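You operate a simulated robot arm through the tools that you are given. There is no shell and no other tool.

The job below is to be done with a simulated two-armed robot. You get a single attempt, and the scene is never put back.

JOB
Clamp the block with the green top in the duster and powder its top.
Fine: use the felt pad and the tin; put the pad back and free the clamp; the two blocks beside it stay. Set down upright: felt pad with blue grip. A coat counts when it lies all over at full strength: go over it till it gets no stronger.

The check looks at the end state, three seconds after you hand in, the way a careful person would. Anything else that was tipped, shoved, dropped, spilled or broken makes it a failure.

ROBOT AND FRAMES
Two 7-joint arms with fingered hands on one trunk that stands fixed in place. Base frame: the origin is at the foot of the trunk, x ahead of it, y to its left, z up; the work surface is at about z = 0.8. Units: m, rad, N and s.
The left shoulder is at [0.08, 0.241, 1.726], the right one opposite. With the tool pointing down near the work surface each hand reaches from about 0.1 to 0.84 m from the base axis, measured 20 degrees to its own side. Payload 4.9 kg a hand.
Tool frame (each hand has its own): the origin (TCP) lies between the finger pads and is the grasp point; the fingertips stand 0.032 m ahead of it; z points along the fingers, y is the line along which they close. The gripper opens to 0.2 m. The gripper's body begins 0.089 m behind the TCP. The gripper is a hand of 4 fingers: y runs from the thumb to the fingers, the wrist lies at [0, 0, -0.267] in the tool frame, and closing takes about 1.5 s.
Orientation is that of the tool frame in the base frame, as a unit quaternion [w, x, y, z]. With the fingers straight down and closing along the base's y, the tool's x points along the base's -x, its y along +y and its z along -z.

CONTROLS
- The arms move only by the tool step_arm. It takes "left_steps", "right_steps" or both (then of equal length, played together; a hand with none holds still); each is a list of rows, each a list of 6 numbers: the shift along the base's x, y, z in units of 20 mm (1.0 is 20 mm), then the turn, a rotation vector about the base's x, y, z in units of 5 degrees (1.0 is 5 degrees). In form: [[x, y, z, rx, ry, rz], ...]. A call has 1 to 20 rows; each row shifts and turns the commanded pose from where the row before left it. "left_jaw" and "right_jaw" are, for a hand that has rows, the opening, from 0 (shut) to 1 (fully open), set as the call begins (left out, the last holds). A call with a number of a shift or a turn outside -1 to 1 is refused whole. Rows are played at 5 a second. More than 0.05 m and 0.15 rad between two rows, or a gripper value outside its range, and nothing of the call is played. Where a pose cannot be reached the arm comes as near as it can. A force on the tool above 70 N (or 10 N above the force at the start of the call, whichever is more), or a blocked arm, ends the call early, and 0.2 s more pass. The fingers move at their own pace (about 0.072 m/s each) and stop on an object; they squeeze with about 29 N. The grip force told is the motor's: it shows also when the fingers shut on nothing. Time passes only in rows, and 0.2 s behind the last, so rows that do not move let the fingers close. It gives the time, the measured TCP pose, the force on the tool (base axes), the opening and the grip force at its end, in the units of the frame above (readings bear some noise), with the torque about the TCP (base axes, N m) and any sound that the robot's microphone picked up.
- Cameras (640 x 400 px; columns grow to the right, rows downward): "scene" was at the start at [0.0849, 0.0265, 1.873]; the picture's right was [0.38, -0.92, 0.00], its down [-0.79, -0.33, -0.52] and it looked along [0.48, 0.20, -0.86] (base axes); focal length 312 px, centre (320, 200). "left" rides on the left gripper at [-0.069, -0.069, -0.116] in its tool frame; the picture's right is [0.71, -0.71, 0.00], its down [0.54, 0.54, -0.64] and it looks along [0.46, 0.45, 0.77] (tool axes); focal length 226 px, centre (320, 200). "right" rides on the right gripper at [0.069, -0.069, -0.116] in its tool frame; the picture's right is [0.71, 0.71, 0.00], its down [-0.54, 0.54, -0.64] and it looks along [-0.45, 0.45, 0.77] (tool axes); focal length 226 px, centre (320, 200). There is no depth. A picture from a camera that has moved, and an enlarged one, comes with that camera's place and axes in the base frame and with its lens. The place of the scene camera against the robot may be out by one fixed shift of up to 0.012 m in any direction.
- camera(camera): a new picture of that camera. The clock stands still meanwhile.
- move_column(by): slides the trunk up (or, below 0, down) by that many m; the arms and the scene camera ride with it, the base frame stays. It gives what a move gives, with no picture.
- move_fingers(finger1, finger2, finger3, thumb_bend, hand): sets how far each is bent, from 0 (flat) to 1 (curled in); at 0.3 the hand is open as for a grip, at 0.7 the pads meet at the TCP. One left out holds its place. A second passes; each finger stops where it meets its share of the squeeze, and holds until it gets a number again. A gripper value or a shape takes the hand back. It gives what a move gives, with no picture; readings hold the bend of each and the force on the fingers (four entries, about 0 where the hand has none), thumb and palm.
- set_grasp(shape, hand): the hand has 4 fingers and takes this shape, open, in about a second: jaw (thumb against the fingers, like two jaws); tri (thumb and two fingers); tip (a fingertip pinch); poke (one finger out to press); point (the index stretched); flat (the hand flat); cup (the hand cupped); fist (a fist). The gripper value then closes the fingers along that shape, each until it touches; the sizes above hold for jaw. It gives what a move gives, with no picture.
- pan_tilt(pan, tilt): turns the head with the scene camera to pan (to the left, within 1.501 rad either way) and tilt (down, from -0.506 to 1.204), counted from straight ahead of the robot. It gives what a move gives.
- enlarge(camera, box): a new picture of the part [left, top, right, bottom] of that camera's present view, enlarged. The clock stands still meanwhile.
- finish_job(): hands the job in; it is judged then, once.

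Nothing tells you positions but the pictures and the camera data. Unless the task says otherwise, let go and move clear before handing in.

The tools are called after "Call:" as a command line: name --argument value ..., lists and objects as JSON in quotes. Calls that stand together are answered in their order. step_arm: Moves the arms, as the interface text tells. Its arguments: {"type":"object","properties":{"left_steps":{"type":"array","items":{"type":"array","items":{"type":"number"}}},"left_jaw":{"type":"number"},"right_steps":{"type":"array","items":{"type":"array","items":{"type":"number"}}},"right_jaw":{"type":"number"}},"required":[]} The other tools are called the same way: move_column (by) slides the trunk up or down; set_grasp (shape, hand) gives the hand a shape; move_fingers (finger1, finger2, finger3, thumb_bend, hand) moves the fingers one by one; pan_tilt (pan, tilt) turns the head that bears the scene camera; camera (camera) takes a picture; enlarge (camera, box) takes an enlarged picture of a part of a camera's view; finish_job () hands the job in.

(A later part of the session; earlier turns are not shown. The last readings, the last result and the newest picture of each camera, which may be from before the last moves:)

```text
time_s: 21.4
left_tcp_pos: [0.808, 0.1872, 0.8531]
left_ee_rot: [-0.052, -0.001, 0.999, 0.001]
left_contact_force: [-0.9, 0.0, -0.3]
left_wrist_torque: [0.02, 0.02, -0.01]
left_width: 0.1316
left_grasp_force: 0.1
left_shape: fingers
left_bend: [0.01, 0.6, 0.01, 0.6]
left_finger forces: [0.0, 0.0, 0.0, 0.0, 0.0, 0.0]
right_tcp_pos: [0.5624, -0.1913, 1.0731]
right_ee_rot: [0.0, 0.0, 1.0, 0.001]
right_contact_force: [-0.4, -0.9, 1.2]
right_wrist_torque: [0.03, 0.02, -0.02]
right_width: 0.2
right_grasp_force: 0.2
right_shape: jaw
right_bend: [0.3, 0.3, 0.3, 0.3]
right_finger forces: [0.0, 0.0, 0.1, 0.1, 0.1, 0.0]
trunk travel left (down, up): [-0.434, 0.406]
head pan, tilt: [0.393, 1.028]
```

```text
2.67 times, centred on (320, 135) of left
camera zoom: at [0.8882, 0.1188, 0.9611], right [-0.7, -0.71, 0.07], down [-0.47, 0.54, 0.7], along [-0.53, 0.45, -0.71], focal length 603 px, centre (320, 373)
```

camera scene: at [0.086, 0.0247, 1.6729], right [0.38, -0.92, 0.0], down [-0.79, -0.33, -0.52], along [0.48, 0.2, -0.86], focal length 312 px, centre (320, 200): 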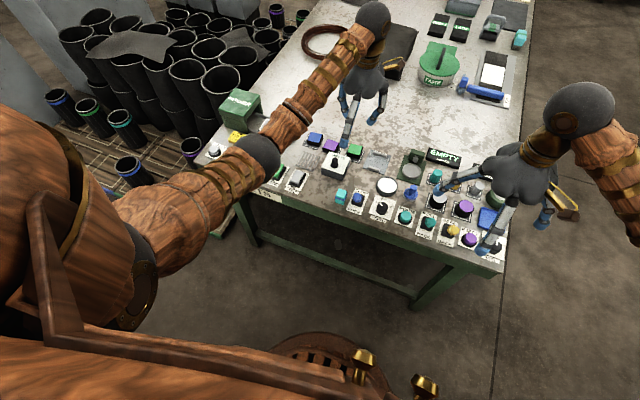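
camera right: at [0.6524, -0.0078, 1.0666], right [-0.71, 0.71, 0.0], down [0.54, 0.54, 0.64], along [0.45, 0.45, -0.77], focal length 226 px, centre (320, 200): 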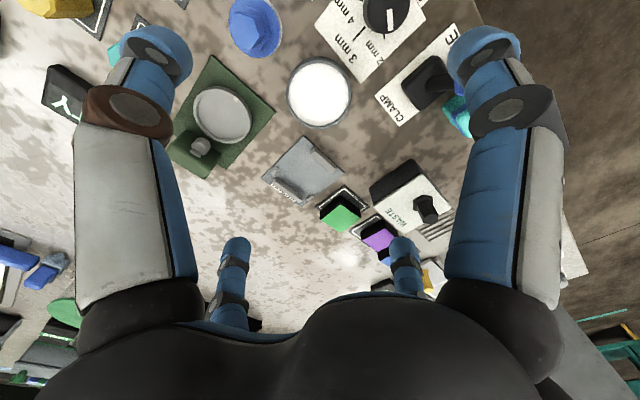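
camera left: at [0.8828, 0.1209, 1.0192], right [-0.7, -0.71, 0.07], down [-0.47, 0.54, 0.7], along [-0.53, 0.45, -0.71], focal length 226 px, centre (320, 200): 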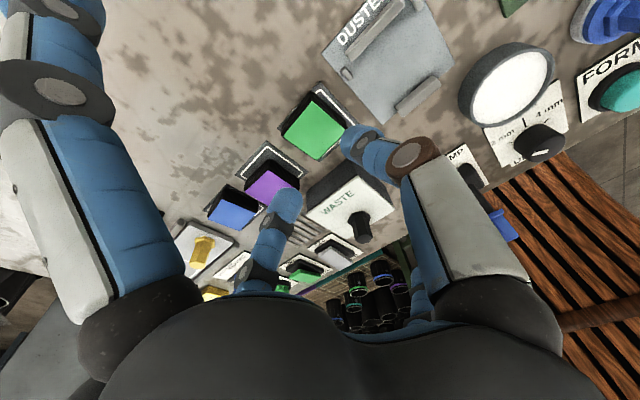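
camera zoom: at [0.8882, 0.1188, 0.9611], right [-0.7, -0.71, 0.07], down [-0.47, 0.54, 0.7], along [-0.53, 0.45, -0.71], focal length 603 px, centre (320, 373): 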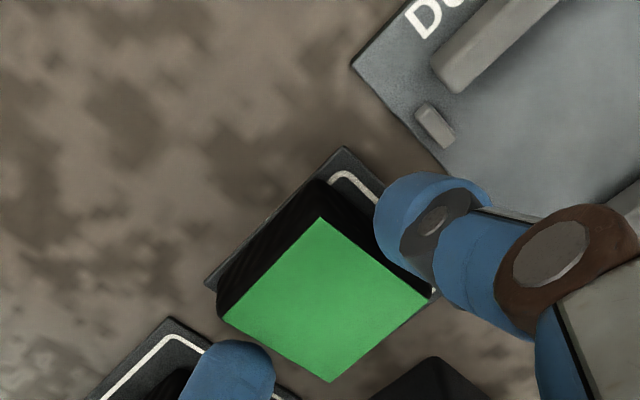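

Alignment is good; I'll nudge −2 mm in y and 3 mm lower, then close thumb and finger 2 on the block.

Call:
step_arm --left_steps '[[0, -0.1, -0.15, 0, 0, 0], [0, 0, 0, 0, 0, 0]]'

Call:
move_fingers --hand "left" --finger2 0.72 --thumb_bend 0.72

Call:
enlarge --camera "left" --box '[200, 60, 440, 210]'

Call:
enlarge --camera "scene" --box '[310, 110, 406, 170]'

```text
time_s: 22.0
left_tcp_pos: [0.8079, 0.185, 0.8499]
left_ee_rot: [-0.052, -0.001, 0.999, 0.0]
left_contact_force: [0.0, 0.5, 1.0]
left_wrist_torque: [0.03, -0.01, 0.03]
left_width: 0.1316
left_grasp_force: 0.2
left_shape: fingers
left_bend: [0.01, 0.6, 0.01, 0.6]
left_finger forces: [0.1, 0.5, 0.1, 0.1, 0.1, 0.0]
right_tcp_pos: [0.563, -0.1919, 1.0739]
right_ee_rot: [0.0, 0.0, 1.0, -0.001]
right_contact_force: [0.1, 0.8, 1.0]
right_wrist_torque: [-0.01, 0.01, 0.02]
right_width: 0.2001
right_grasp_force: 0.1
right_shape: jaw
right_bend: [0.3, 0.3, 0.3, 0.3]
right_finger forces: [0.0, 0.0, 0.0, 0.1, 0.0, 0.1]
trunk travel left (down, up): [-0.434, 0.406]
head pan, tilt: [0.393, 1.028]
```

```text
time_s: 23.0
left_tcp_pos: [0.8072, 0.1836, 0.8514]
left_ee_rot: [-0.053, 0.0, 0.999, 0.0]
left_contact_force: [1.6, -5.2, 6.7]
left_wrist_torque: [-0.03, 0.0, 0.04]
left_width: 0.1291
left_grasp_force: 13.4
left_shape: fingers
left_bend: [0.01, 0.6, 0.01, 0.65]
left_finger forces: [0.1, 11.1, 0.0, 0.1, 16.4, 0.1]
right_tcp_pos: [0.5613, -0.1915, 1.0737]
right_ee_rot: [-0.001, -0.001, 1.0, 0.0]
right_contact_force: [-0.3, -0.6, -0.2]
right_wrist_torque: [0.01, -0.02, -0.02]
right_width: 0.2
right_grasp_force: 0.0
right_shape: jaw
right_bend: [0.3, 0.3, 0.3, 0.3]
right_finger forces: [0.0, 0.0, 0.0, 0.1, 0.1, 0.1]
trunk travel left (down, up): [-0.434, 0.406]
head pan, tilt: [0.393, 1.028]
```

```text
2.67 times, centred on (320, 135) of left
camera zoom: at [0.8877, 0.1162, 0.9591], right [-0.7, -0.71, 0.07], down [-0.47, 0.54, 0.7], along [-0.53, 0.45, -0.71], focal length 603 px, centre (320, 373)
```

zoom: 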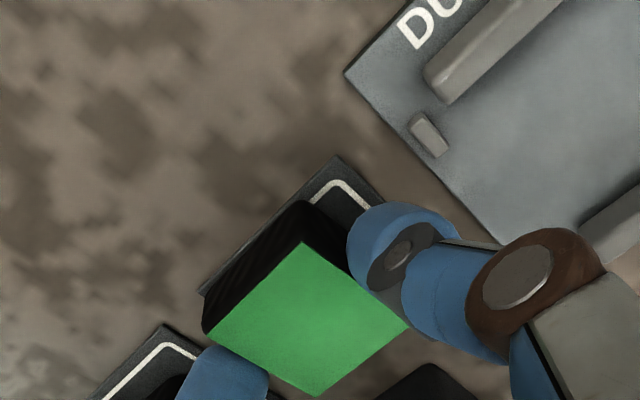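

```text
6.67 times, centred on (358, 140) of scene
camera zoom: at [0.0843, 0.0254, 1.6731], right [0.38, -0.92, 0.0], down [-0.79, -0.33, -0.52], along [0.48, 0.2, -0.86], focal length 2078 px, centre (67, 600)
```

zoom: 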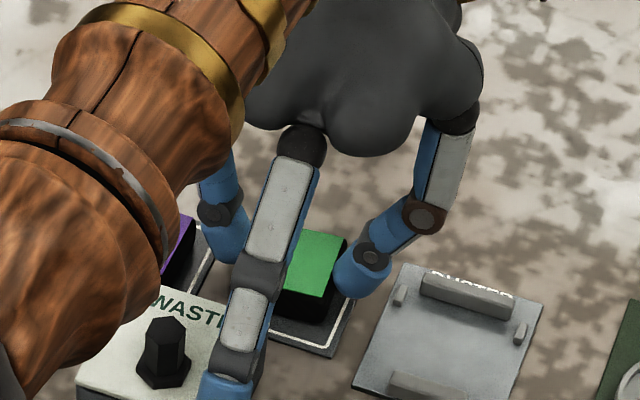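

Thumb and finger 2 now press the block with about 11–16 N. I'll lift it gently 2 cm and check it comes along.

Call:
step_arm --left_steps '[[0, 0, 0.2, 0, 0, 0], [0, 0, 0.3, 0, 0, 0], [0, 0, 0.5, 0, 0, 0], [0, 0, 0, 0, 0, 0]]'

Call:
enlarge --camera "left" --box '[200, 60, 440, 210]'

Call:
enlarge --camera "scene" --box '[310, 110, 406, 170]'

```text
time_s: 24.0
left_tcp_pos: [0.8073, 0.1852, 0.8694]
left_ee_rot: [-0.053, 0.0, 0.999, 0.001]
left_contact_force: [0.0, -0.7, -1.2]
left_wrist_torque: [0.01, -0.02, 0.0]
left_width: 0.1285
left_grasp_force: 12.6
left_shape: fingers
left_bend: [0.01, 0.59, 0.01, 0.66]
left_finger forces: [0.0, 12.3, 0.0, 0.0, 12.4, 0.1]
right_tcp_pos: [0.5613, -0.1897, 1.0726]
right_ee_rot: [0.0, 0.001, 1.0, 0.0]
right_contact_force: [1.2, 0.5, -0.4]
right_wrist_torque: [0.03, 0.0, 0.0]
right_width: 0.1999
right_grasp_force: 0.0
right_shape: jaw
right_bend: [0.3, 0.3, 0.3, 0.3]
right_finger forces: [0.0, 0.0, 0.0, 0.0, 0.0, 0.0]
trunk travel left (down, up): [-0.434, 0.406]
head pan, tilt: [0.393, 1.028]
```

```text
2.67 times, centred on (320, 135) of left
camera zoom: at [0.8881, 0.1167, 0.9782], right [-0.7, -0.71, 0.07], down [-0.47, 0.54, 0.7], along [-0.53, 0.45, -0.71], focal length 603 px, centre (320, 373)
```

zoom: 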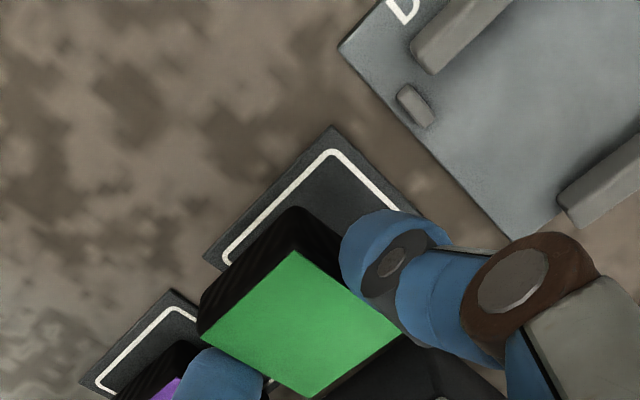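

```text
6.67 times, centred on (358, 140) of scene
camera zoom: at [0.0854, 0.0265, 1.6729], right [0.38, -0.92, 0.0], down [-0.79, -0.33, -0.52], along [0.48, 0.2, -0.86], focal length 2078 px, centre (67, 600)
```

zoom: 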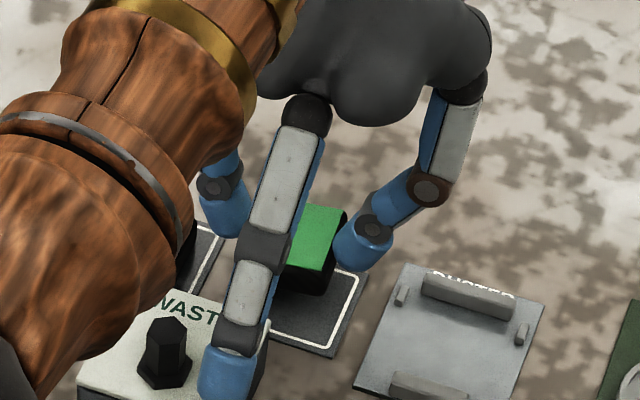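

The block is lifted and held with balanced forces of about 12 N per side, sitting roughly 7–8 mm to the +y side of the TCP. I'll raise it further and carry it over the duster.

Call:
step_arm --left_steps '[[0, 0, 0.7, 0, 0, 0], [0, 0, 0.8, 0, 0, 0], [-0.08, -0.6, 0, 0, 0, 0], [-0.08, -0.8, 0, 0, 0, 0], [-0.08, -0.8, 0, 0, 0, 0], [-0.08, -0.8, 0, 0, 0, 0], [-0.1, -0.8, 0, 0, 0, 0], [-0.1, -0.6, 0, 0, 0, 0], [0, -0.3, 0, 0, 0, 0], [0, 0, 0, 0, 0, 0]]'

Call:
camera --camera "left"

Call:
enlarge --camera "left" --box '[200, 60, 440, 210]'

Call:
enlarge --camera "scene" --box '[320, 110, 432, 180]'

```text
time_s: 26.2
left_tcp_pos: [0.798, 0.0908, 0.9006]
left_ee_rot: [-0.052, 0.001, 0.999, -0.001]
left_contact_force: [0.3, -0.3, -1.5]
left_wrist_torque: [0.01, -0.02, 0.01]
left_width: 0.1281
left_grasp_force: 12.5
left_shape: fingers
left_bend: [0.01, 0.59, 0.01, 0.66]
left_finger forces: [0.0, 12.4, 0.0, 0.0, 12.4, 0.1]
right_tcp_pos: [0.5631, -0.1906, 1.0732]
right_ee_rot: [-0.001, -0.001, 1.0, 0.0]
right_contact_force: [1.1, -0.5, 1.5]
right_wrist_torque: [0.01, 0.0, 0.0]
right_width: 0.1999
right_grasp_force: 0.0
right_shape: jaw
right_bend: [0.3, 0.3, 0.3, 0.3]
right_finger forces: [0.0, 0.1, 0.0, 0.1, 0.0, 0.0]
trunk travel left (down, up): [-0.434, 0.406]
head pan, tilt: [0.393, 1.028]
```

```text
taken
camera left: at [0.8792, 0.0227, 1.009], right [-0.7, -0.71, 0.07], down [-0.47, 0.54, 0.7], along [-0.53, 0.45, -0.71], focal length 226 px, centre (320, 200)
```

left: 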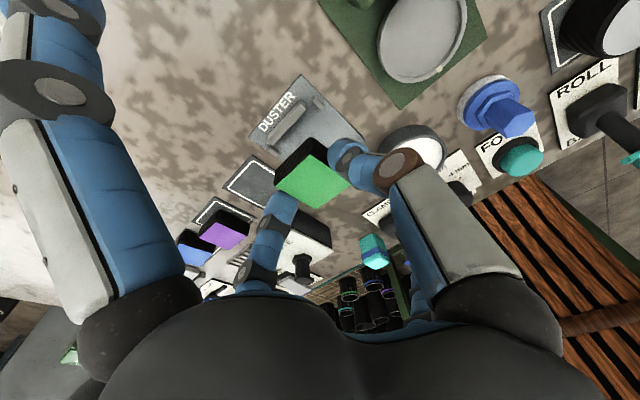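

```text
2.67 times, centred on (320, 135) of left
camera zoom: at [0.8792, 0.0227, 1.009], right [-0.7, -0.71, 0.07], down [-0.47, 0.54, 0.7], along [-0.53, 0.45, -0.71], focal length 603 px, centre (320, 373)
```

zoom: 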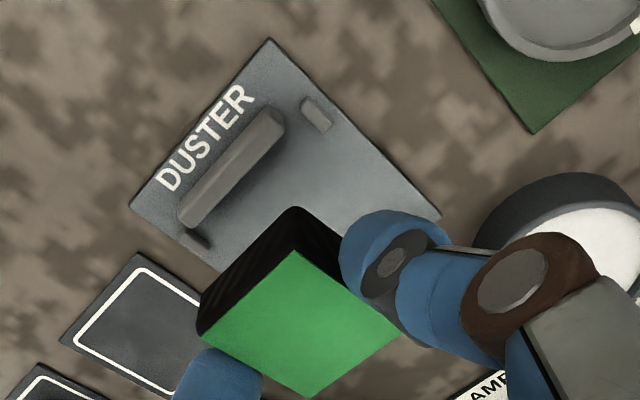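

```text
5.71 times, centred on (376, 145) of scene
camera zoom: at [0.085, 0.0263, 1.673], right [0.38, -0.92, 0.0], down [-0.79, -0.33, -0.52], along [0.48, 0.2, -0.86], focal length 1782 px, centre (0, 514)
```

zoom: 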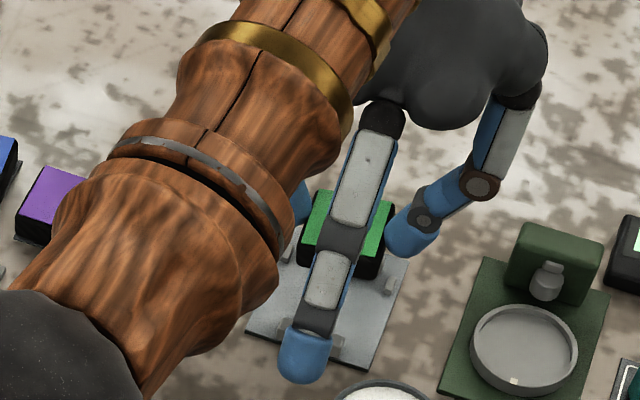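

Block is centred over the duster slot within a couple of millimetres, (0.795, 0.1005) against slot centre about (0.791, 0.100). I'll lower it 4.2 cm to just above the bed and look.

Call:
step_arm --left_steps '[[0, 0, -0.8, 0, 0, 0], [0, 0, -0.8, 0, 0, 0], [0, 0, -0.4, 0, 0, 0], [0, 0, -0.1, 0, 0, 0], [0, 0, 0, 0, 0, 0]]'

Call:
enlarge --camera "left" --box '[200, 60, 440, 210]'

Call:
enlarge --camera "scene" --box '[330, 120, 426, 180]'

Call:
camera --camera "right"

```text
time_s: 27.4
left_tcp_pos: [0.7979, 0.0905, 0.859]
left_ee_rot: [-0.053, 0.0, 0.999, 0.0]
left_contact_force: [-0.5, -0.4, 0.2]
left_wrist_torque: [0.0, 0.01, -0.01]
left_width: 0.1284
left_grasp_force: 12.5
left_shape: fingers
left_bend: [0.01, 0.59, 0.01, 0.66]
left_finger forces: [0.0, 12.4, 0.0, 0.0, 12.5, 0.0]
right_tcp_pos: [0.5624, -0.191, 1.0738]
right_ee_rot: [0.0, 0.0, 1.0, 0.0]
right_contact_force: [-1.2, 0.2, 0.1]
right_wrist_torque: [-0.02, -0.01, -0.03]
right_width: 0.1998
right_grasp_force: 0.1
right_shape: jaw
right_bend: [0.3, 0.3, 0.3, 0.3]
right_finger forces: [0.1, 0.0, 0.1, 0.0, 0.0, 0.0]
trunk travel left (down, up): [-0.434, 0.406]
head pan, tilt: [0.393, 1.028]
```

```text
2.67 times, centred on (320, 135) of left
camera zoom: at [0.8781, 0.022, 0.9667], right [-0.7, -0.71, 0.07], down [-0.47, 0.54, 0.7], along [-0.53, 0.45, -0.71], focal length 603 px, centre (320, 373)
```

zoom: 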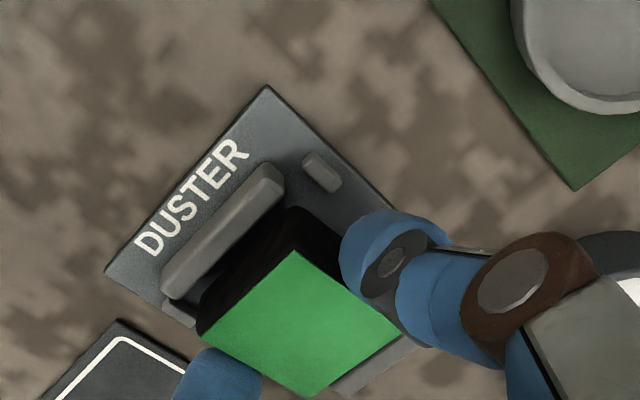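

```text
6.67 times, centred on (378, 150) of scene
camera zoom: at [0.085, 0.0262, 1.673], right [0.38, -0.92, 0.0], down [-0.79, -0.33, -0.52], along [0.48, 0.2, -0.86], focal length 2078 px, centre (-67, 533)
```

zoom: 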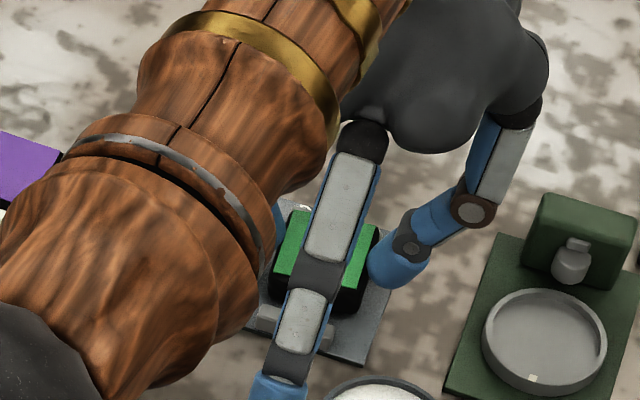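

```text
taken
camera right: at [0.4937, -0.26, 1.1886], right [-0.71, 0.71, 0.0], down [0.54, 0.54, 0.64], along [0.45, 0.46, -0.77], focal length 226 px, centre (320, 200)
```

right: 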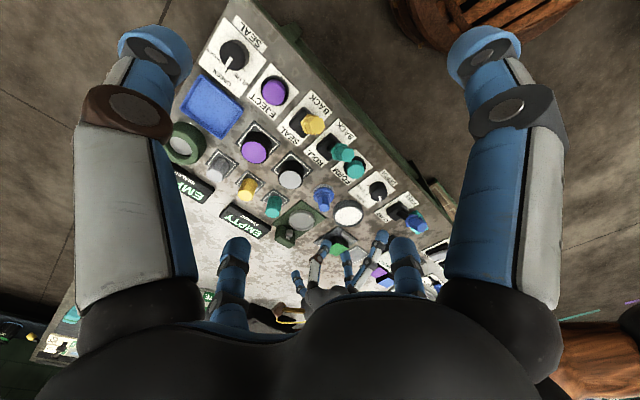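

Block sits cleanly between the far jaw, near jaw and stops, with its base roughly 5 mm above the bed. I'll lower in small steps until I feel contact.

Call:
step_arm --left_steps '[[0, 0, -0.15, 0, 0, 0], [0, 0, -0.1, 0, 0, 0], [0, 0, 0, 0, 0, 0]]'

```text
time_s: 28.2
left_tcp_pos: [0.7966, 0.0908, 0.8546]
left_ee_rot: [-0.053, 0.0, 0.999, 0.001]
left_contact_force: [-0.5, 0.4, 1.3]
left_wrist_torque: [0.03, 0.0, 0.0]
left_width: 0.1284
left_grasp_force: 12.3
left_shape: fingers
left_bend: [0.01, 0.59, 0.01, 0.66]
left_finger forces: [0.1, 12.1, 0.0, 0.0, 12.9, 0.0]
right_tcp_pos: [0.5628, -0.1922, 1.0734]
right_ee_rot: [0.0, 0.0, 1.0, 0.0]
right_contact_force: [-0.9, 0.3, 0.1]
right_wrist_torque: [-0.01, -0.02, -0.02]
right_width: 0.1998
right_grasp_force: 0.0
right_shape: jaw
right_bend: [0.3, 0.3, 0.3, 0.3]
right_finger forces: [0.0, 0.0, 0.1, 0.0, 0.1, 0.0]
trunk travel left (down, up): [-0.434, 0.406]
head pan, tilt: [0.393, 1.028]
```

Call:
step_arm --left_steps '[[0, 0, -0.05, 0, 0, 0], [0, 0, 0, 0, 0, 0]]'

```text
time_s: 28.8
left_tcp_pos: [0.7972, 0.0897, 0.8531]
left_ee_rot: [-0.052, 0.001, 0.999, 0.0]
left_contact_force: [1.0, -0.6, 5.4]
left_wrist_torque: [0.11, 0.05, -0.03]
left_width: 0.1281
left_grasp_force: 12.6
left_shape: fingers
left_bend: [0.01, 0.59, 0.01, 0.66]
left_finger forces: [0.0, 12.1, 0.0, 0.0, 13.7, 0.1]
right_tcp_pos: [0.5616, -0.1909, 1.0733]
right_ee_rot: [0.0, 0.0, 1.0, 0.0]
right_contact_force: [-0.4, -0.2, -0.6]
right_wrist_torque: [-0.04, 0.03, -0.04]
right_width: 0.2001
right_grasp_force: 0.1
right_shape: jaw
right_bend: [0.3, 0.3, 0.3, 0.3]
right_finger forces: [0.1, 0.0, 0.1, 0.0, 0.1, 0.0]
trunk travel left (down, up): [-0.434, 0.406]
head pan, tilt: [0.393, 1.028]
```

The block rests on the bed (5 N upward contact). I'll open thumb and finger 2 and rise straight up.

Call:
move_fingers --hand "left" --finger2 0.53 --thumb_bend 0.6

Call:
step_arm --left_steps '[[0, 0, 0.3, 0, 0, 0], [0, 0, 0.7, 0, 0, 0], [0, 0, 1, 0, 0, 0], [0, 0, 1, 0, 0, 0], [0, 0, 1, 0, 0, 0]]'

Call:
enlarge --camera "left" --box '[200, 40, 440, 190]'

Call:
camera --camera "scene"

```text
time_s: 29.8
left_tcp_pos: [0.7983, 0.0907, 0.8522]
left_ee_rot: [-0.052, 0.0, 0.999, 0.001]
left_contact_force: [-0.2, -0.1, -0.1]
left_wrist_torque: [0.01, 0.03, -0.03]
left_width: 0.1313
left_grasp_force: 0.1
left_shape: fingers
left_bend: [0.01, 0.53, 0.01, 0.6]
left_finger forces: [0.0, 0.0, 0.1, 0.0, 0.0, 0.0]
right_tcp_pos: [0.5623, -0.1915, 1.0728]
right_ee_rot: [0.0, -0.001, 1.0, 0.001]
right_contact_force: [-0.5, -0.3, 1.0]
right_wrist_torque: [-0.01, 0.01, 0.01]
right_width: 0.1999
right_grasp_force: 0.0
right_shape: jaw
right_bend: [0.3, 0.3, 0.3, 0.3]
right_finger forces: [0.0, 0.0, 0.0, 0.0, 0.0, 0.0]
trunk travel left (down, up): [-0.434, 0.406]
head pan, tilt: [0.393, 1.028]
```

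```text
time_s: 31.0
left_tcp_pos: [0.7943, 0.089, 0.934]
left_ee_rot: [-0.052, -0.002, 0.999, 0.0]
left_contact_force: [-0.2, -0.6, -1.0]
left_wrist_torque: [-0.02, 0.02, 0.0]
left_width: 0.1311
left_grasp_force: 0.0
left_shape: fingers
left_bend: [0.01, 0.53, 0.01, 0.6]
left_finger forces: [0.1, 0.0, 0.0, 0.1, 0.0, 0.0]
right_tcp_pos: [0.5624, -0.1904, 1.0733]
right_ee_rot: [0.0, 0.0, 1.0, 0.0]
right_contact_force: [-0.5, 0.0, -0.4]
right_wrist_torque: [0.02, -0.01, 0.01]
right_width: 0.2001
right_grasp_force: 0.1
right_shape: jaw
right_bend: [0.3, 0.3, 0.3, 0.3]
right_finger forces: [0.0, 0.1, 0.0, 0.1, 0.0, 0.0]
trunk travel left (down, up): [-0.434, 0.406]
head pan, tilt: [0.393, 1.028]
```

```text
2.67 times, centred on (320, 115) of left
camera zoom: at [0.875, 0.0217, 1.0416], right [-0.7, -0.71, 0.07], down [-0.47, 0.54, 0.7], along [-0.53, 0.45, -0.71], focal length 603 px, centre (320, 427)
```

zoom: 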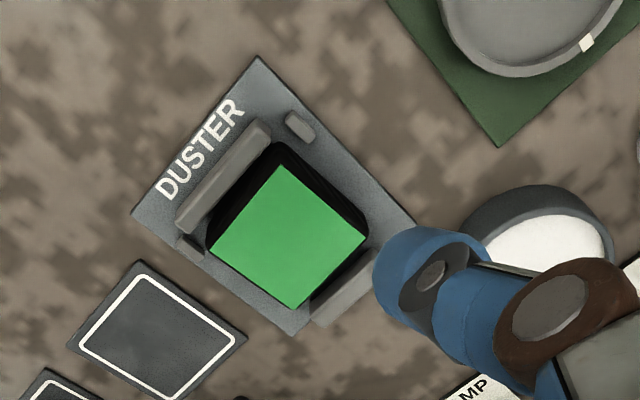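

```text
taken
camera scene: at [0.0846, 0.0261, 1.673], right [0.38, -0.92, 0.0], down [-0.79, -0.33, -0.52], along [0.48, 0.2, -0.86], focal length 312 px, centre (320, 200)
```

scene: 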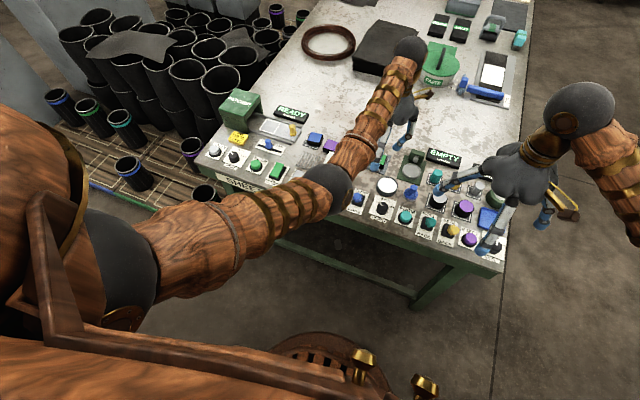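

Block sits squarely in the duster slot. Next I raise the left hand, bring it back toward the clamp lever area while undoing the tilt, and give it the "poke" shape to see which finger extends.

Call:
step_arm --left_steps '[[0, 0, 1, 0, 0, 0], [0, 0, 1, 0, 0, 0], [0, 0, 1, 0, 0, 0], [0, 0, 1, 0, -0.6, 0], [-1, 0.3, 0, 0, -0.6, 0], [-1, 0.4, 0, 0, 0, 0], [-1, 0.4, 0, 0, 0, 0], [-1, 0.4, 0, 0, 0, 0], [-1, 0.4, 0, 0, 0, 0], [-1, 0.4, 0, 0, 0, 0], [-1, 0.4, 0, 0, 0, 0], [-1, 0.4, 0, 0, 0, 0], [-1, 0.4, 0, 0, 0, 0], [-1, 0.4, 0, 0, 0, 0], [-1, 0.4, 0, 0, 0, 0], [-1, 0.4, 0, 0, 0, 0], [-1, 0.4, 0, 0, 0, 0], [-1, 0.4, 0, 0, 0, 0]]'

Call:
set_grasp --hand "left" --shape "poke"

Call:
camera --camera "left"

Call:
camera --camera "scene"

```text
time_s: 34.8
left_tcp_pos: [0.5173, 0.2004, 1.0125]
left_ee_rot: [0.0, 0.0, 1.0, 0.0]
left_contact_force: [-0.3, -0.4, 1.0]
left_wrist_torque: [-0.05, -0.02, -0.01]
left_width: 0.1312
left_grasp_force: 0.1
left_shape: fingers
left_bend: [0.01, 0.53, 0.01, 0.6]
left_finger forces: [0.1, 0.0, 0.1, 0.1, 0.0, 0.0]
right_tcp_pos: [0.5621, -0.1908, 1.0749]
right_ee_rot: [-0.001, -0.001, 1.0, 0.0]
right_contact_force: [-0.2, 0.4, 0.8]
right_wrist_torque: [0.01, -0.02, -0.02]
right_width: 0.1999
right_grasp_force: 0.0
right_shape: jaw
right_bend: [0.3, 0.3, 0.3, 0.3]
right_finger forces: [0.0, 0.0, 0.0, 0.0, 0.1, 0.0]
trunk travel left (down, up): [-0.434, 0.406]
head pan, tilt: [0.393, 1.028]
```

```text
time_s: 35.7
left_tcp_pos: [0.5181, 0.2011, 1.0115]
left_ee_rot: [0.0, 0.0, 1.0, 0.0]
left_contact_force: [-0.4, -0.3, 0.5]
left_wrist_torque: [0.02, -0.01, 0.0]
left_width: 0.0
left_grasp_force: 0.0
left_shape: poke
left_bend: [1.0, 1.0, 1.0, 0.81]
left_finger forces: [0.0, 0.1, 0.0, 0.0, 0.1, 0.0]
right_tcp_pos: [0.5618, -0.1908, 1.0734]
right_ee_rot: [0.0, 0.0, 1.0, 0.0]
right_contact_force: [-0.4, 1.5, -0.3]
right_wrist_torque: [0.03, 0.02, 0.03]
right_width: 0.1998
right_grasp_force: 0.2
right_shape: jaw
right_bend: [0.3, 0.3, 0.3, 0.3]
right_finger forces: [0.0, 0.0, 0.1, 0.1, 0.0, 0.1]
trunk travel left (down, up): [-0.434, 0.406]
head pan, tilt: [0.393, 1.028]
```

```text
taken
camera left: at [0.5876, 0.1324, 1.1277], right [-0.71, -0.71, 0.0], down [-0.54, 0.54, 0.64], along [-0.46, 0.45, -0.77], focal length 226 px, centre (320, 200)
```

left: 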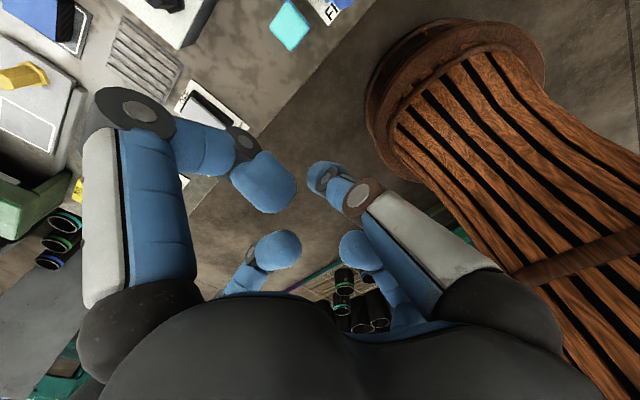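

```text
taken
camera scene: at [0.085, 0.0261, 1.673], right [0.38, -0.92, 0.0], down [-0.79, -0.33, -0.52], along [0.48, 0.2, -0.86], focal length 312 px, centre (320, 200)
```

scene: 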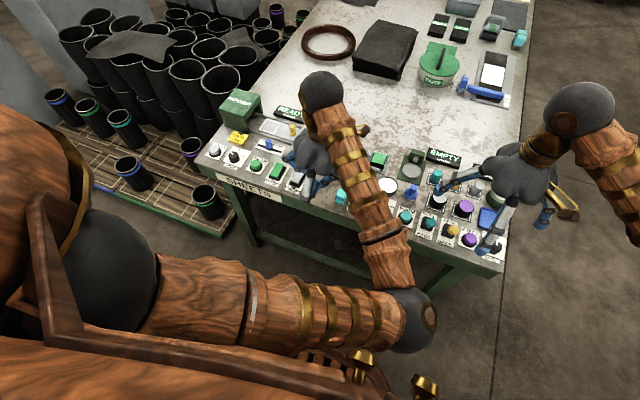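

In "poke" shape the thumb sits on the tool axis with the other fingers curled up, which suits pushing the lever. I'll bring the thumb down on the robot side of the lever knob, level with it.

Call:
step_arm --left_steps '[[0.1, -0.86, -0.2, 0, 0, 0], [0.1, -0.86, -0.2, 0, 0, 0], [0.1, -0.86, -0.2, 0, 0, 0], [0.1, -0.86, -0.2, 0, 0, 0], [0.1, -0.86, -0.2, 0, 0, 0], [0, 0, -1, 0, 0, 0], [0, 0, -1, 0, 0, 0], [0, 0, -1, 0, 0, 0], [0, 0, -0.9, 0, 0, 0], [0, 0, 0, 0, 0, 0]]'

Call:
camera --camera "left"

Call:
enlarge --camera "scene" --box '[290, 140, 450, 240]'

Call:
camera --camera "right"

```text
time_s: 37.9
left_tcp_pos: [0.5292, 0.1146, 0.9139]
left_ee_rot: [-0.001, -0.001, 1.0, 0.0]
left_contact_force: [0.6, -0.3, 0.1]
left_wrist_torque: [0.03, -0.01, 0.0]
left_width: 0.0002
left_grasp_force: 0.2
left_shape: poke
left_bend: [1.0, 1.0, 1.0, 0.81]
left_finger forces: [0.1, 0.1, 0.1, 0.0, 0.0, 0.0]
right_tcp_pos: [0.5626, -0.1912, 1.0743]
right_ee_rot: [0.0, 0.001, 1.0, 0.001]
right_contact_force: [-0.3, -0.8, 0.3]
right_wrist_torque: [0.02, 0.0, 0.0]
right_width: 0.2
right_grasp_force: 0.1
right_shape: jaw
right_bend: [0.3, 0.3, 0.3, 0.3]
right_finger forces: [0.0, 0.0, 0.1, 0.1, 0.1, 0.1]
trunk travel left (down, up): [-0.434, 0.406]
head pan, tilt: [0.393, 1.028]
```

```text
taken
camera left: at [0.5984, 0.0463, 1.0297], right [-0.71, -0.71, 0.0], down [-0.54, 0.54, 0.64], along [-0.46, 0.45, -0.77], focal length 226 px, centre (320, 200)
```

left: 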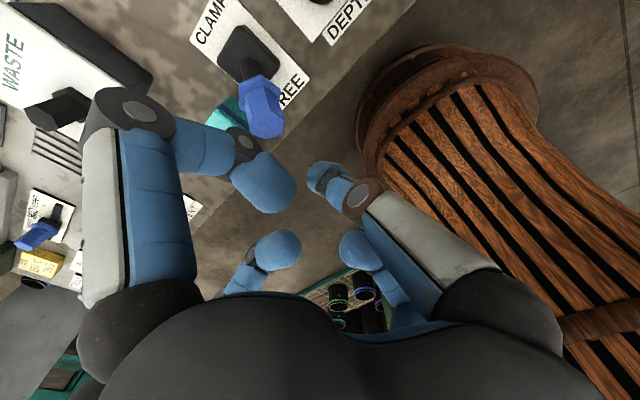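

```text
4.00 times, centred on (370, 190) of scene
camera zoom: at [0.0848, 0.026, 1.673], right [0.38, -0.92, 0.0], down [-0.79, -0.33, -0.52], along [0.48, 0.2, -0.86], focal length 1247 px, centre (120, 240)
```

zoom: 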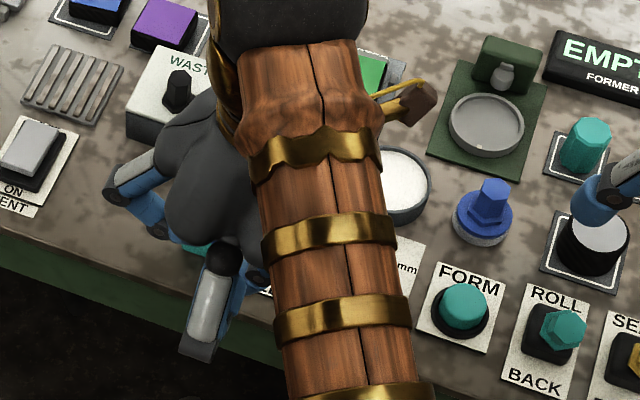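

```text
taken
camera right: at [0.4935, -0.2602, 1.1886], right [-0.71, 0.71, 0.0], down [0.54, 0.54, 0.64], along [0.45, 0.46, -0.77], focal length 226 px, centre (320, 200)
```

right: 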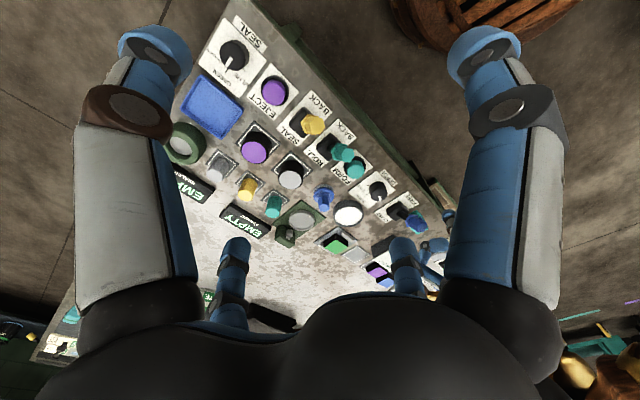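

The knob is at about (0.590, 0.113, 0.864), just ahead of the thumb tip. I'll lower to knob level and then push it away from me in small steps, watching the force.

Call:
step_arm --left_steps '[[0, 0.1, -0.5, 0, 0, 0], [0, 0, -0.45, 0, 0, 0], [0.4, 0, 0, 0, 0, 0], [0.4, 0, 0, 0, 0, 0], [0.4, 0, 0, 0, 0, 0], [0.4, 0, 0, 0, 0, 0], [0, 0, 0, 0, 0, 0]]'

Call:
enlarge --camera "left" --box '[180, 0, 420, 230]'

```text
time_s: 39.5
left_tcp_pos: [0.5587, 0.1163, 0.8941]
left_ee_rot: [-0.001, -0.001, 1.0, 0.0]
left_contact_force: [-0.4, 0.3, 0.0]
left_wrist_torque: [0.0, -0.01, 0.0]
left_width: 0.0002
left_grasp_force: 0.1
left_shape: poke
left_bend: [1.0, 1.0, 1.0, 0.81]
left_finger forces: [0.0, 0.0, 0.1, 0.0, 0.1, 0.0]
right_tcp_pos: [0.562, -0.1922, 1.0729]
right_ee_rot: [0.001, -0.001, 1.0, 0.0]
right_contact_force: [-0.8, 0.0, 0.9]
right_wrist_torque: [0.01, -0.02, -0.04]
right_width: 0.2
right_grasp_force: 0.1
right_shape: jaw
right_bend: [0.3, 0.3, 0.3, 0.3]
right_finger forces: [0.0, 0.0, 0.0, 0.0, 0.0, 0.0]
trunk travel left (down, up): [-0.434, 0.406]
head pan, tilt: [0.393, 1.028]
```

```text
1.74 times, centred on (300, 115) of left
camera zoom: at [0.628, 0.0481, 1.0103], right [-0.71, -0.71, 0.0], down [-0.54, 0.54, 0.64], along [-0.46, 0.45, -0.77], focal length 393 px, centre (355, 348)
```

zoom: 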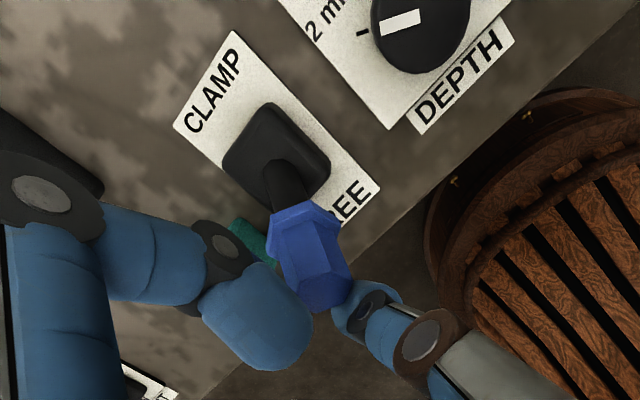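

Thumb is right behind the knob. I'll push it forward toward CLAMP in steps.

Call:
step_arm --left_steps '[[0.4, 0, 0, 0, 0, 0], [0.4, 0, 0, 0, 0, 0], [0.4, 0, 0, 0, 0, 0], [0.4, 0, 0, 0, 0, 0], [0, 0, 0, 0, 0, 0]]'

Call:
enlarge --camera "left" --box '[180, 0, 420, 230]'

Call:
enlarge --camera "right" --box '[320, 180, 440, 255]'

```text
time_s: 40.7
left_tcp_pos: [0.5925, 0.1153, 0.8958]
left_ee_rot: [0.0, 0.0, 1.0, 0.0]
left_contact_force: [0.3, -0.2, -0.2]
left_wrist_torque: [-0.02, 0.01, 0.04]
left_width: 0.0
left_grasp_force: 0.0
left_shape: poke
left_bend: [1.0, 1.0, 1.0, 0.81]
left_finger forces: [0.0, 0.1, 0.0, 0.0, 0.2, 0.0]
right_tcp_pos: [0.5613, -0.1913, 1.073]
right_ee_rot: [0.001, 0.0, 1.0, 0.001]
right_contact_force: [1.0, -0.1, -0.3]
right_wrist_torque: [0.01, -0.01, 0.02]
right_width: 0.2001
right_grasp_force: 0.1
right_shape: jaw
right_bend: [0.3, 0.3, 0.3, 0.3]
right_finger forces: [0.0, 0.0, 0.1, 0.1, 0.0, 0.1]
trunk travel left (down, up): [-0.434, 0.406]
head pan, tilt: [0.393, 1.028]
```

```text
1.74 times, centred on (300, 115) of left
camera zoom: at [0.6612, 0.0483, 1.0118], right [-0.71, -0.71, 0.0], down [-0.54, 0.54, 0.64], along [-0.45, 0.45, -0.77], focal length 393 px, centre (355, 348)
```

zoom: 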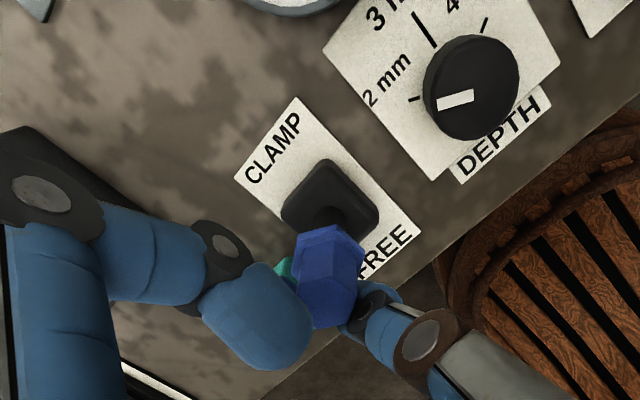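

```text
5.33 times, centred on (380, 218) of right
camera zoom: at [0.4933, -0.2601, 1.1887], right [-0.71, 0.71, 0.0], down [0.54, 0.54, 0.64], along [0.45, 0.46, -0.77], focal length 1206 px, centre (0, 107)
```

zoom: 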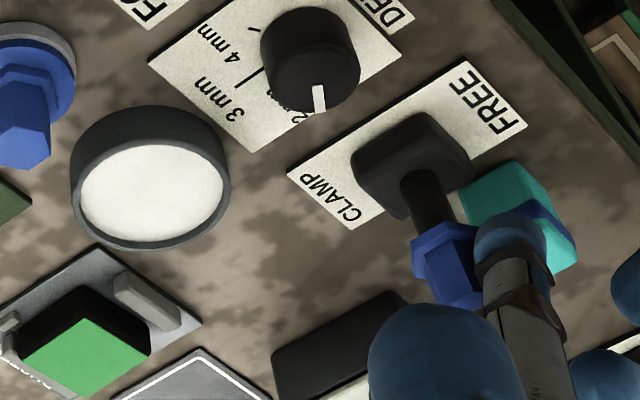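

The lever is coming upright and the right camera shows the thumb behind it. I'll keep pushing.

Call:
step_arm --left_steps '[[0.4, 0, 0, 0, 0, 0], [0.4, 0, 0, 0, 0, 0], [0.4, 0, 0, 0, 0, 0], [0, 0, 0, 0, 0, 0]]'

Call:
enlarge --camera "right" --box '[320, 180, 440, 255]'

Call:
enlarge --camera "left" --box '[180, 0, 420, 230]'

```text
time_s: 41.7
left_tcp_pos: [0.6166, 0.116, 0.8954]
left_ee_rot: [0.0, 0.0, 1.0, 0.0]
left_contact_force: [-0.5, -1.0, 0.1]
left_wrist_torque: [0.0, -0.01, 0.01]
left_width: 0.0
left_grasp_force: 0.0
left_shape: poke
left_bend: [1.0, 1.0, 1.0, 0.81]
left_finger forces: [0.0, 0.0, 0.0, 0.1, 0.0, 0.0]
right_tcp_pos: [0.5618, -0.1909, 1.0725]
right_ee_rot: [-0.001, 0.0, 1.0, 0.0]
right_contact_force: [0.4, -0.3, 0.0]
right_wrist_torque: [0.0, -0.02, 0.0]
right_width: 0.1999
right_grasp_force: 0.0
right_shape: jaw
right_bend: [0.3, 0.3, 0.3, 0.3]
right_finger forces: [0.0, 0.0, 0.0, 0.0, 0.1, 0.1]
trunk travel left (down, up): [-0.434, 0.406]
head pan, tilt: [0.393, 1.028]
```

```text
5.33 times, centred on (380, 218) of right
camera zoom: at [0.4935, -0.2601, 1.1886], right [-0.71, 0.71, 0.0], down [0.54, 0.54, 0.64], along [0.45, 0.46, -0.77], focal length 1206 px, centre (0, 107)
```

zoom: 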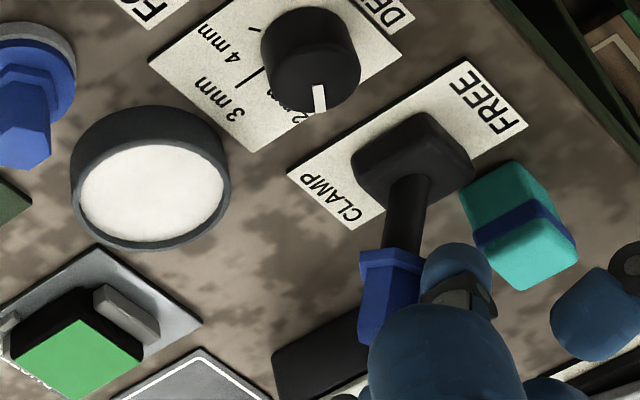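

```text
1.74 times, centred on (300, 115) of left
camera zoom: at [0.6844, 0.0484, 1.012], right [-0.71, -0.71, 0.0], down [-0.54, 0.54, 0.64], along [-0.46, 0.45, -0.77], focal length 393 px, centre (355, 348)
```

zoom: 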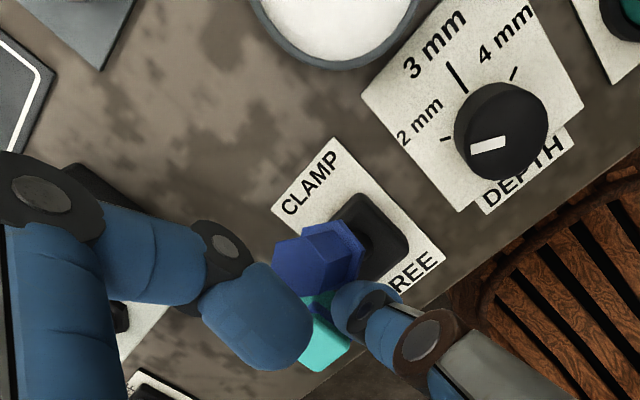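

The lever has gone over to CLAMP and the near jaw has closed on the block. I'll back the left hand off and park it well to the left.

Call:
step_arm --left_steps '[[-0.5, 0, 0, 0, 0, 0], [-1, 0, 0, 0, 0, 0], [-0.5, 0, 1, 0, 0, 0], [0, 0, 1, 0, 0, 0], [0, 0, 1, 0, 0, 0], [0, 0, 1, 0, 0, 0], [0, 0, 1, 0, 0, 0], [-0.5, 1, 1, 0, 0, 0], [-0.5, 1, 1, 0, 0, 0], [-0.5, 1, 1, 0, 0, 0], [-0.5, 1, 1, 0, 0, 0], [-0.5, 1, 1, 0, 0, 0], [-0.5, 1, 0, 0, 0, 0], [-0.5, 1, 0, 0, 0, 0], [-0.5, 1, 0, 0, 0, 0], [-0.5, 1, 0, 0, 0, 0], [-0.5, 1, 0, 0, 0, 0], [-0.5, 1, 0, 0, 0, 0], [-0.5, 1, 0, 0, 0, 0], [-0.5, 1, 0, 0, 0, 0]]'

Call:
camera --camera "scene"

Call:
enlarge --camera "scene" --box '[320, 125, 448, 205]'

Call:
enlarge --camera "right" --box '[280, 160, 440, 260]'

```text
time_s: 45.9
left_tcp_pos: [0.4453, 0.3772, 1.0952]
left_ee_rot: [0.001, 0.0, 1.0, 0.0]
left_contact_force: [-0.4, 0.8, 0.7]
left_wrist_torque: [0.02, 0.02, -0.03]
left_width: 0.0003
left_grasp_force: 0.1
left_shape: poke
left_bend: [1.0, 1.0, 1.0, 0.81]
left_finger forces: [0.0, 0.1, 0.0, 0.1, 0.1, 0.0]
right_tcp_pos: [0.5624, -0.1905, 1.0731]
right_ee_rot: [0.0, 0.0, 1.0, 0.001]
right_contact_force: [-0.1, 0.1, -0.3]
right_wrist_torque: [-0.01, -0.01, -0.02]
right_width: 0.2001
right_grasp_force: 0.0
right_shape: jaw
right_bend: [0.3, 0.3, 0.3, 0.3]
right_finger forces: [0.1, 0.1, 0.0, 0.0, 0.1, 0.0]
trunk travel left (down, up): [-0.434, 0.406]
head pan, tilt: [0.393, 1.028]
```

```text
taken
camera scene: at [0.0849, 0.0273, 1.673], right [0.38, -0.92, 0.0], down [-0.79, -0.33, -0.52], along [0.48, 0.2, -0.86], focal length 312 px, centre (320, 200)
```

scene: 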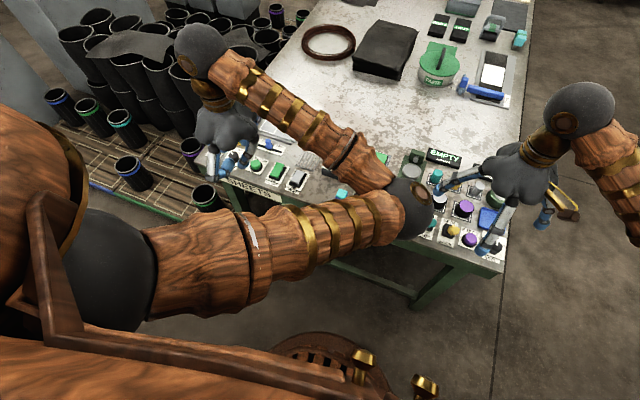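

```text
5.00 times, centred on (384, 165) of scene
camera zoom: at [0.0849, 0.0273, 1.673], right [0.38, -0.92, 0.0], down [-0.79, -0.33, -0.52], along [0.48, 0.2, -0.86], focal length 1559 px, centre (0, 375)
```

zoom: 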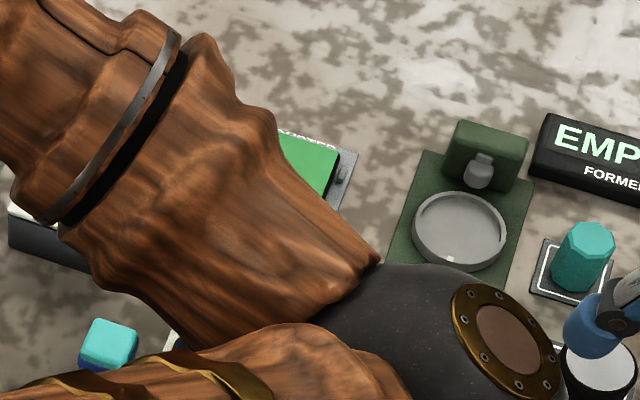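

```text
4.00 times, centred on (360, 210) of right
camera zoom: at [0.4936, -0.2593, 1.1888], right [-0.71, 0.71, 0.0], down [0.54, 0.54, 0.64], along [0.45, 0.45, -0.77], focal length 904 px, centre (160, 160)
```

zoom: 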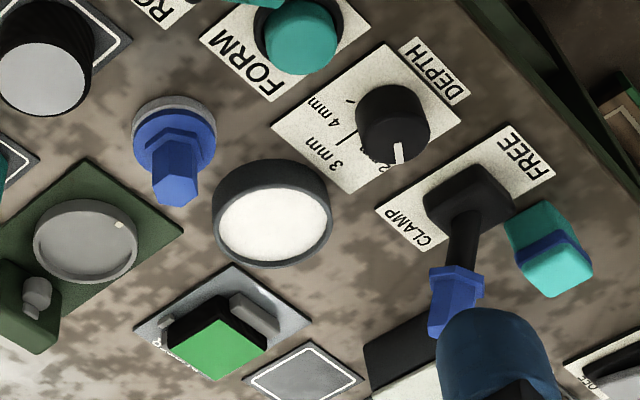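

The block is clamped (jaw against it), but the left elbow has swung to the middle and would get in the right arm's way. I'll move the left hand up and outward until the elbow clears.

Call:
step_arm --left_steps '[[0, 1, 0.8, 0, 0, 0], [0, 1, 0.8, 0, 0, 0], [0, 1, 0.8, 0, 0, 0], [0, 1, 0.8, 0, 0, 0], [0, 1, 0.8, 0, 0, 0], [0, 1, 0.8, 0, 0, 0], [0, 1, 0.8, 0, 0, 0], [0, 1, 0.8, 0, 0, 0], [0, 1, 0.8, 0, 0, 0], [0, 1, 0.8, 0, 0, 0]]'

Call:
camera --camera "scene"

```text
time_s: 48.1
left_tcp_pos: [0.4469, 0.5762, 1.2562]
left_ee_rot: [-0.001, 0.001, 1.0, -0.001]
left_contact_force: [-0.3, -0.2, -0.4]
left_wrist_torque: [0.0, -0.02, 0.03]
left_width: 0.0
left_grasp_force: 0.0
left_shape: poke
left_bend: [1.0, 1.0, 1.0, 0.81]
left_finger forces: [0.0, 0.1, 0.1, 0.1, 0.1, 0.1]
right_tcp_pos: [0.5629, -0.1897, 1.0735]
right_ee_rot: [0.0, -0.001, 1.0, 0.0]
right_contact_force: [0.5, -0.2, 0.6]
right_wrist_torque: [-0.03, 0.02, -0.01]
right_width: 0.1999
right_grasp_force: 0.0
right_shape: jaw
right_bend: [0.3, 0.3, 0.3, 0.3]
right_finger forces: [0.0, 0.0, 0.0, 0.0, 0.1, 0.0]
trunk travel left (down, up): [-0.434, 0.406]
head pan, tilt: [0.393, 1.028]
```

```text
taken
camera scene: at [0.0846, 0.0278, 1.6729], right [0.38, -0.92, 0.0], down [-0.79, -0.33, -0.52], along [0.48, 0.2, -0.86], focal length 312 px, centre (320, 200)
```

scene: 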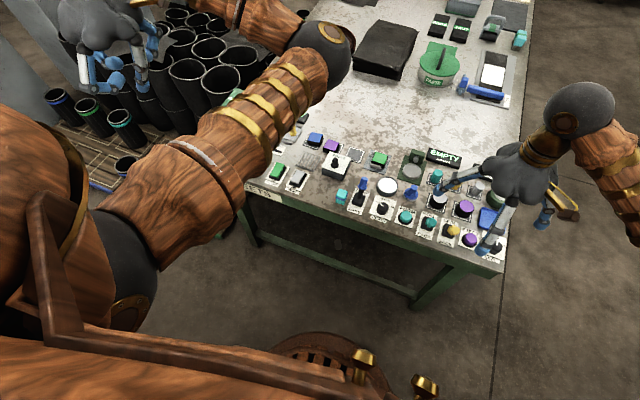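

The left arm is now clear of the work area and the view is open. I'll check the clamp state, felt pad and tin up close.

Call:
enlarge --camera "scene" --box '[330, 140, 442, 210]'

Call:
enlarge --camera "scene" --box '[368, 165, 448, 215]'

```text
5.71 times, centred on (386, 175) of scene
camera zoom: at [0.0846, 0.0278, 1.6729], right [0.38, -0.92, 0.0], down [-0.79, -0.33, -0.52], along [0.48, 0.2, -0.86], focal length 1782 px, centre (-57, 343)
```

zoom: 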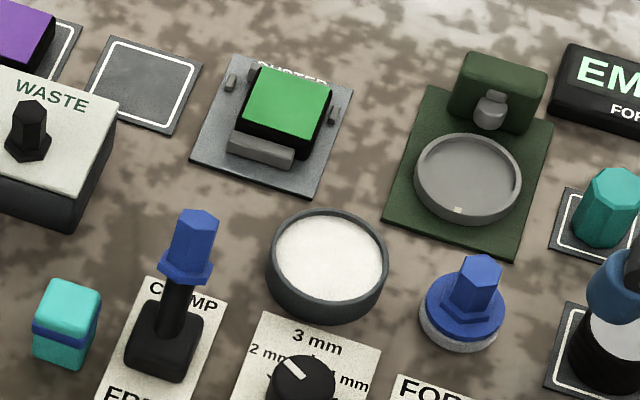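

```text
8.00 times, centred on (408, 190) of scene
camera zoom: at [0.0846, 0.0278, 1.6729], right [0.38, -0.92, 0.0], down [-0.79, -0.33, -0.52], along [0.48, 0.2, -0.86], focal length 2494 px, centre (-384, 280)
```

zoom: 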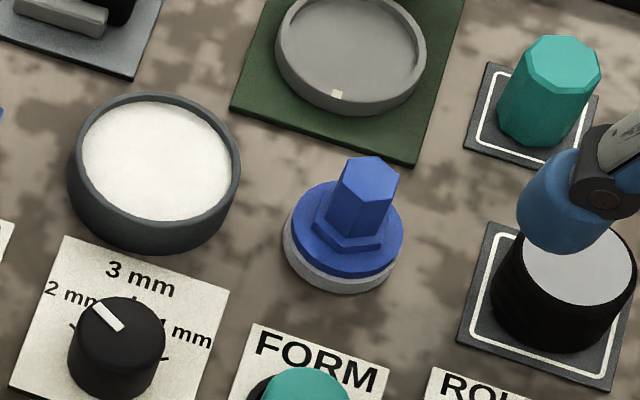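

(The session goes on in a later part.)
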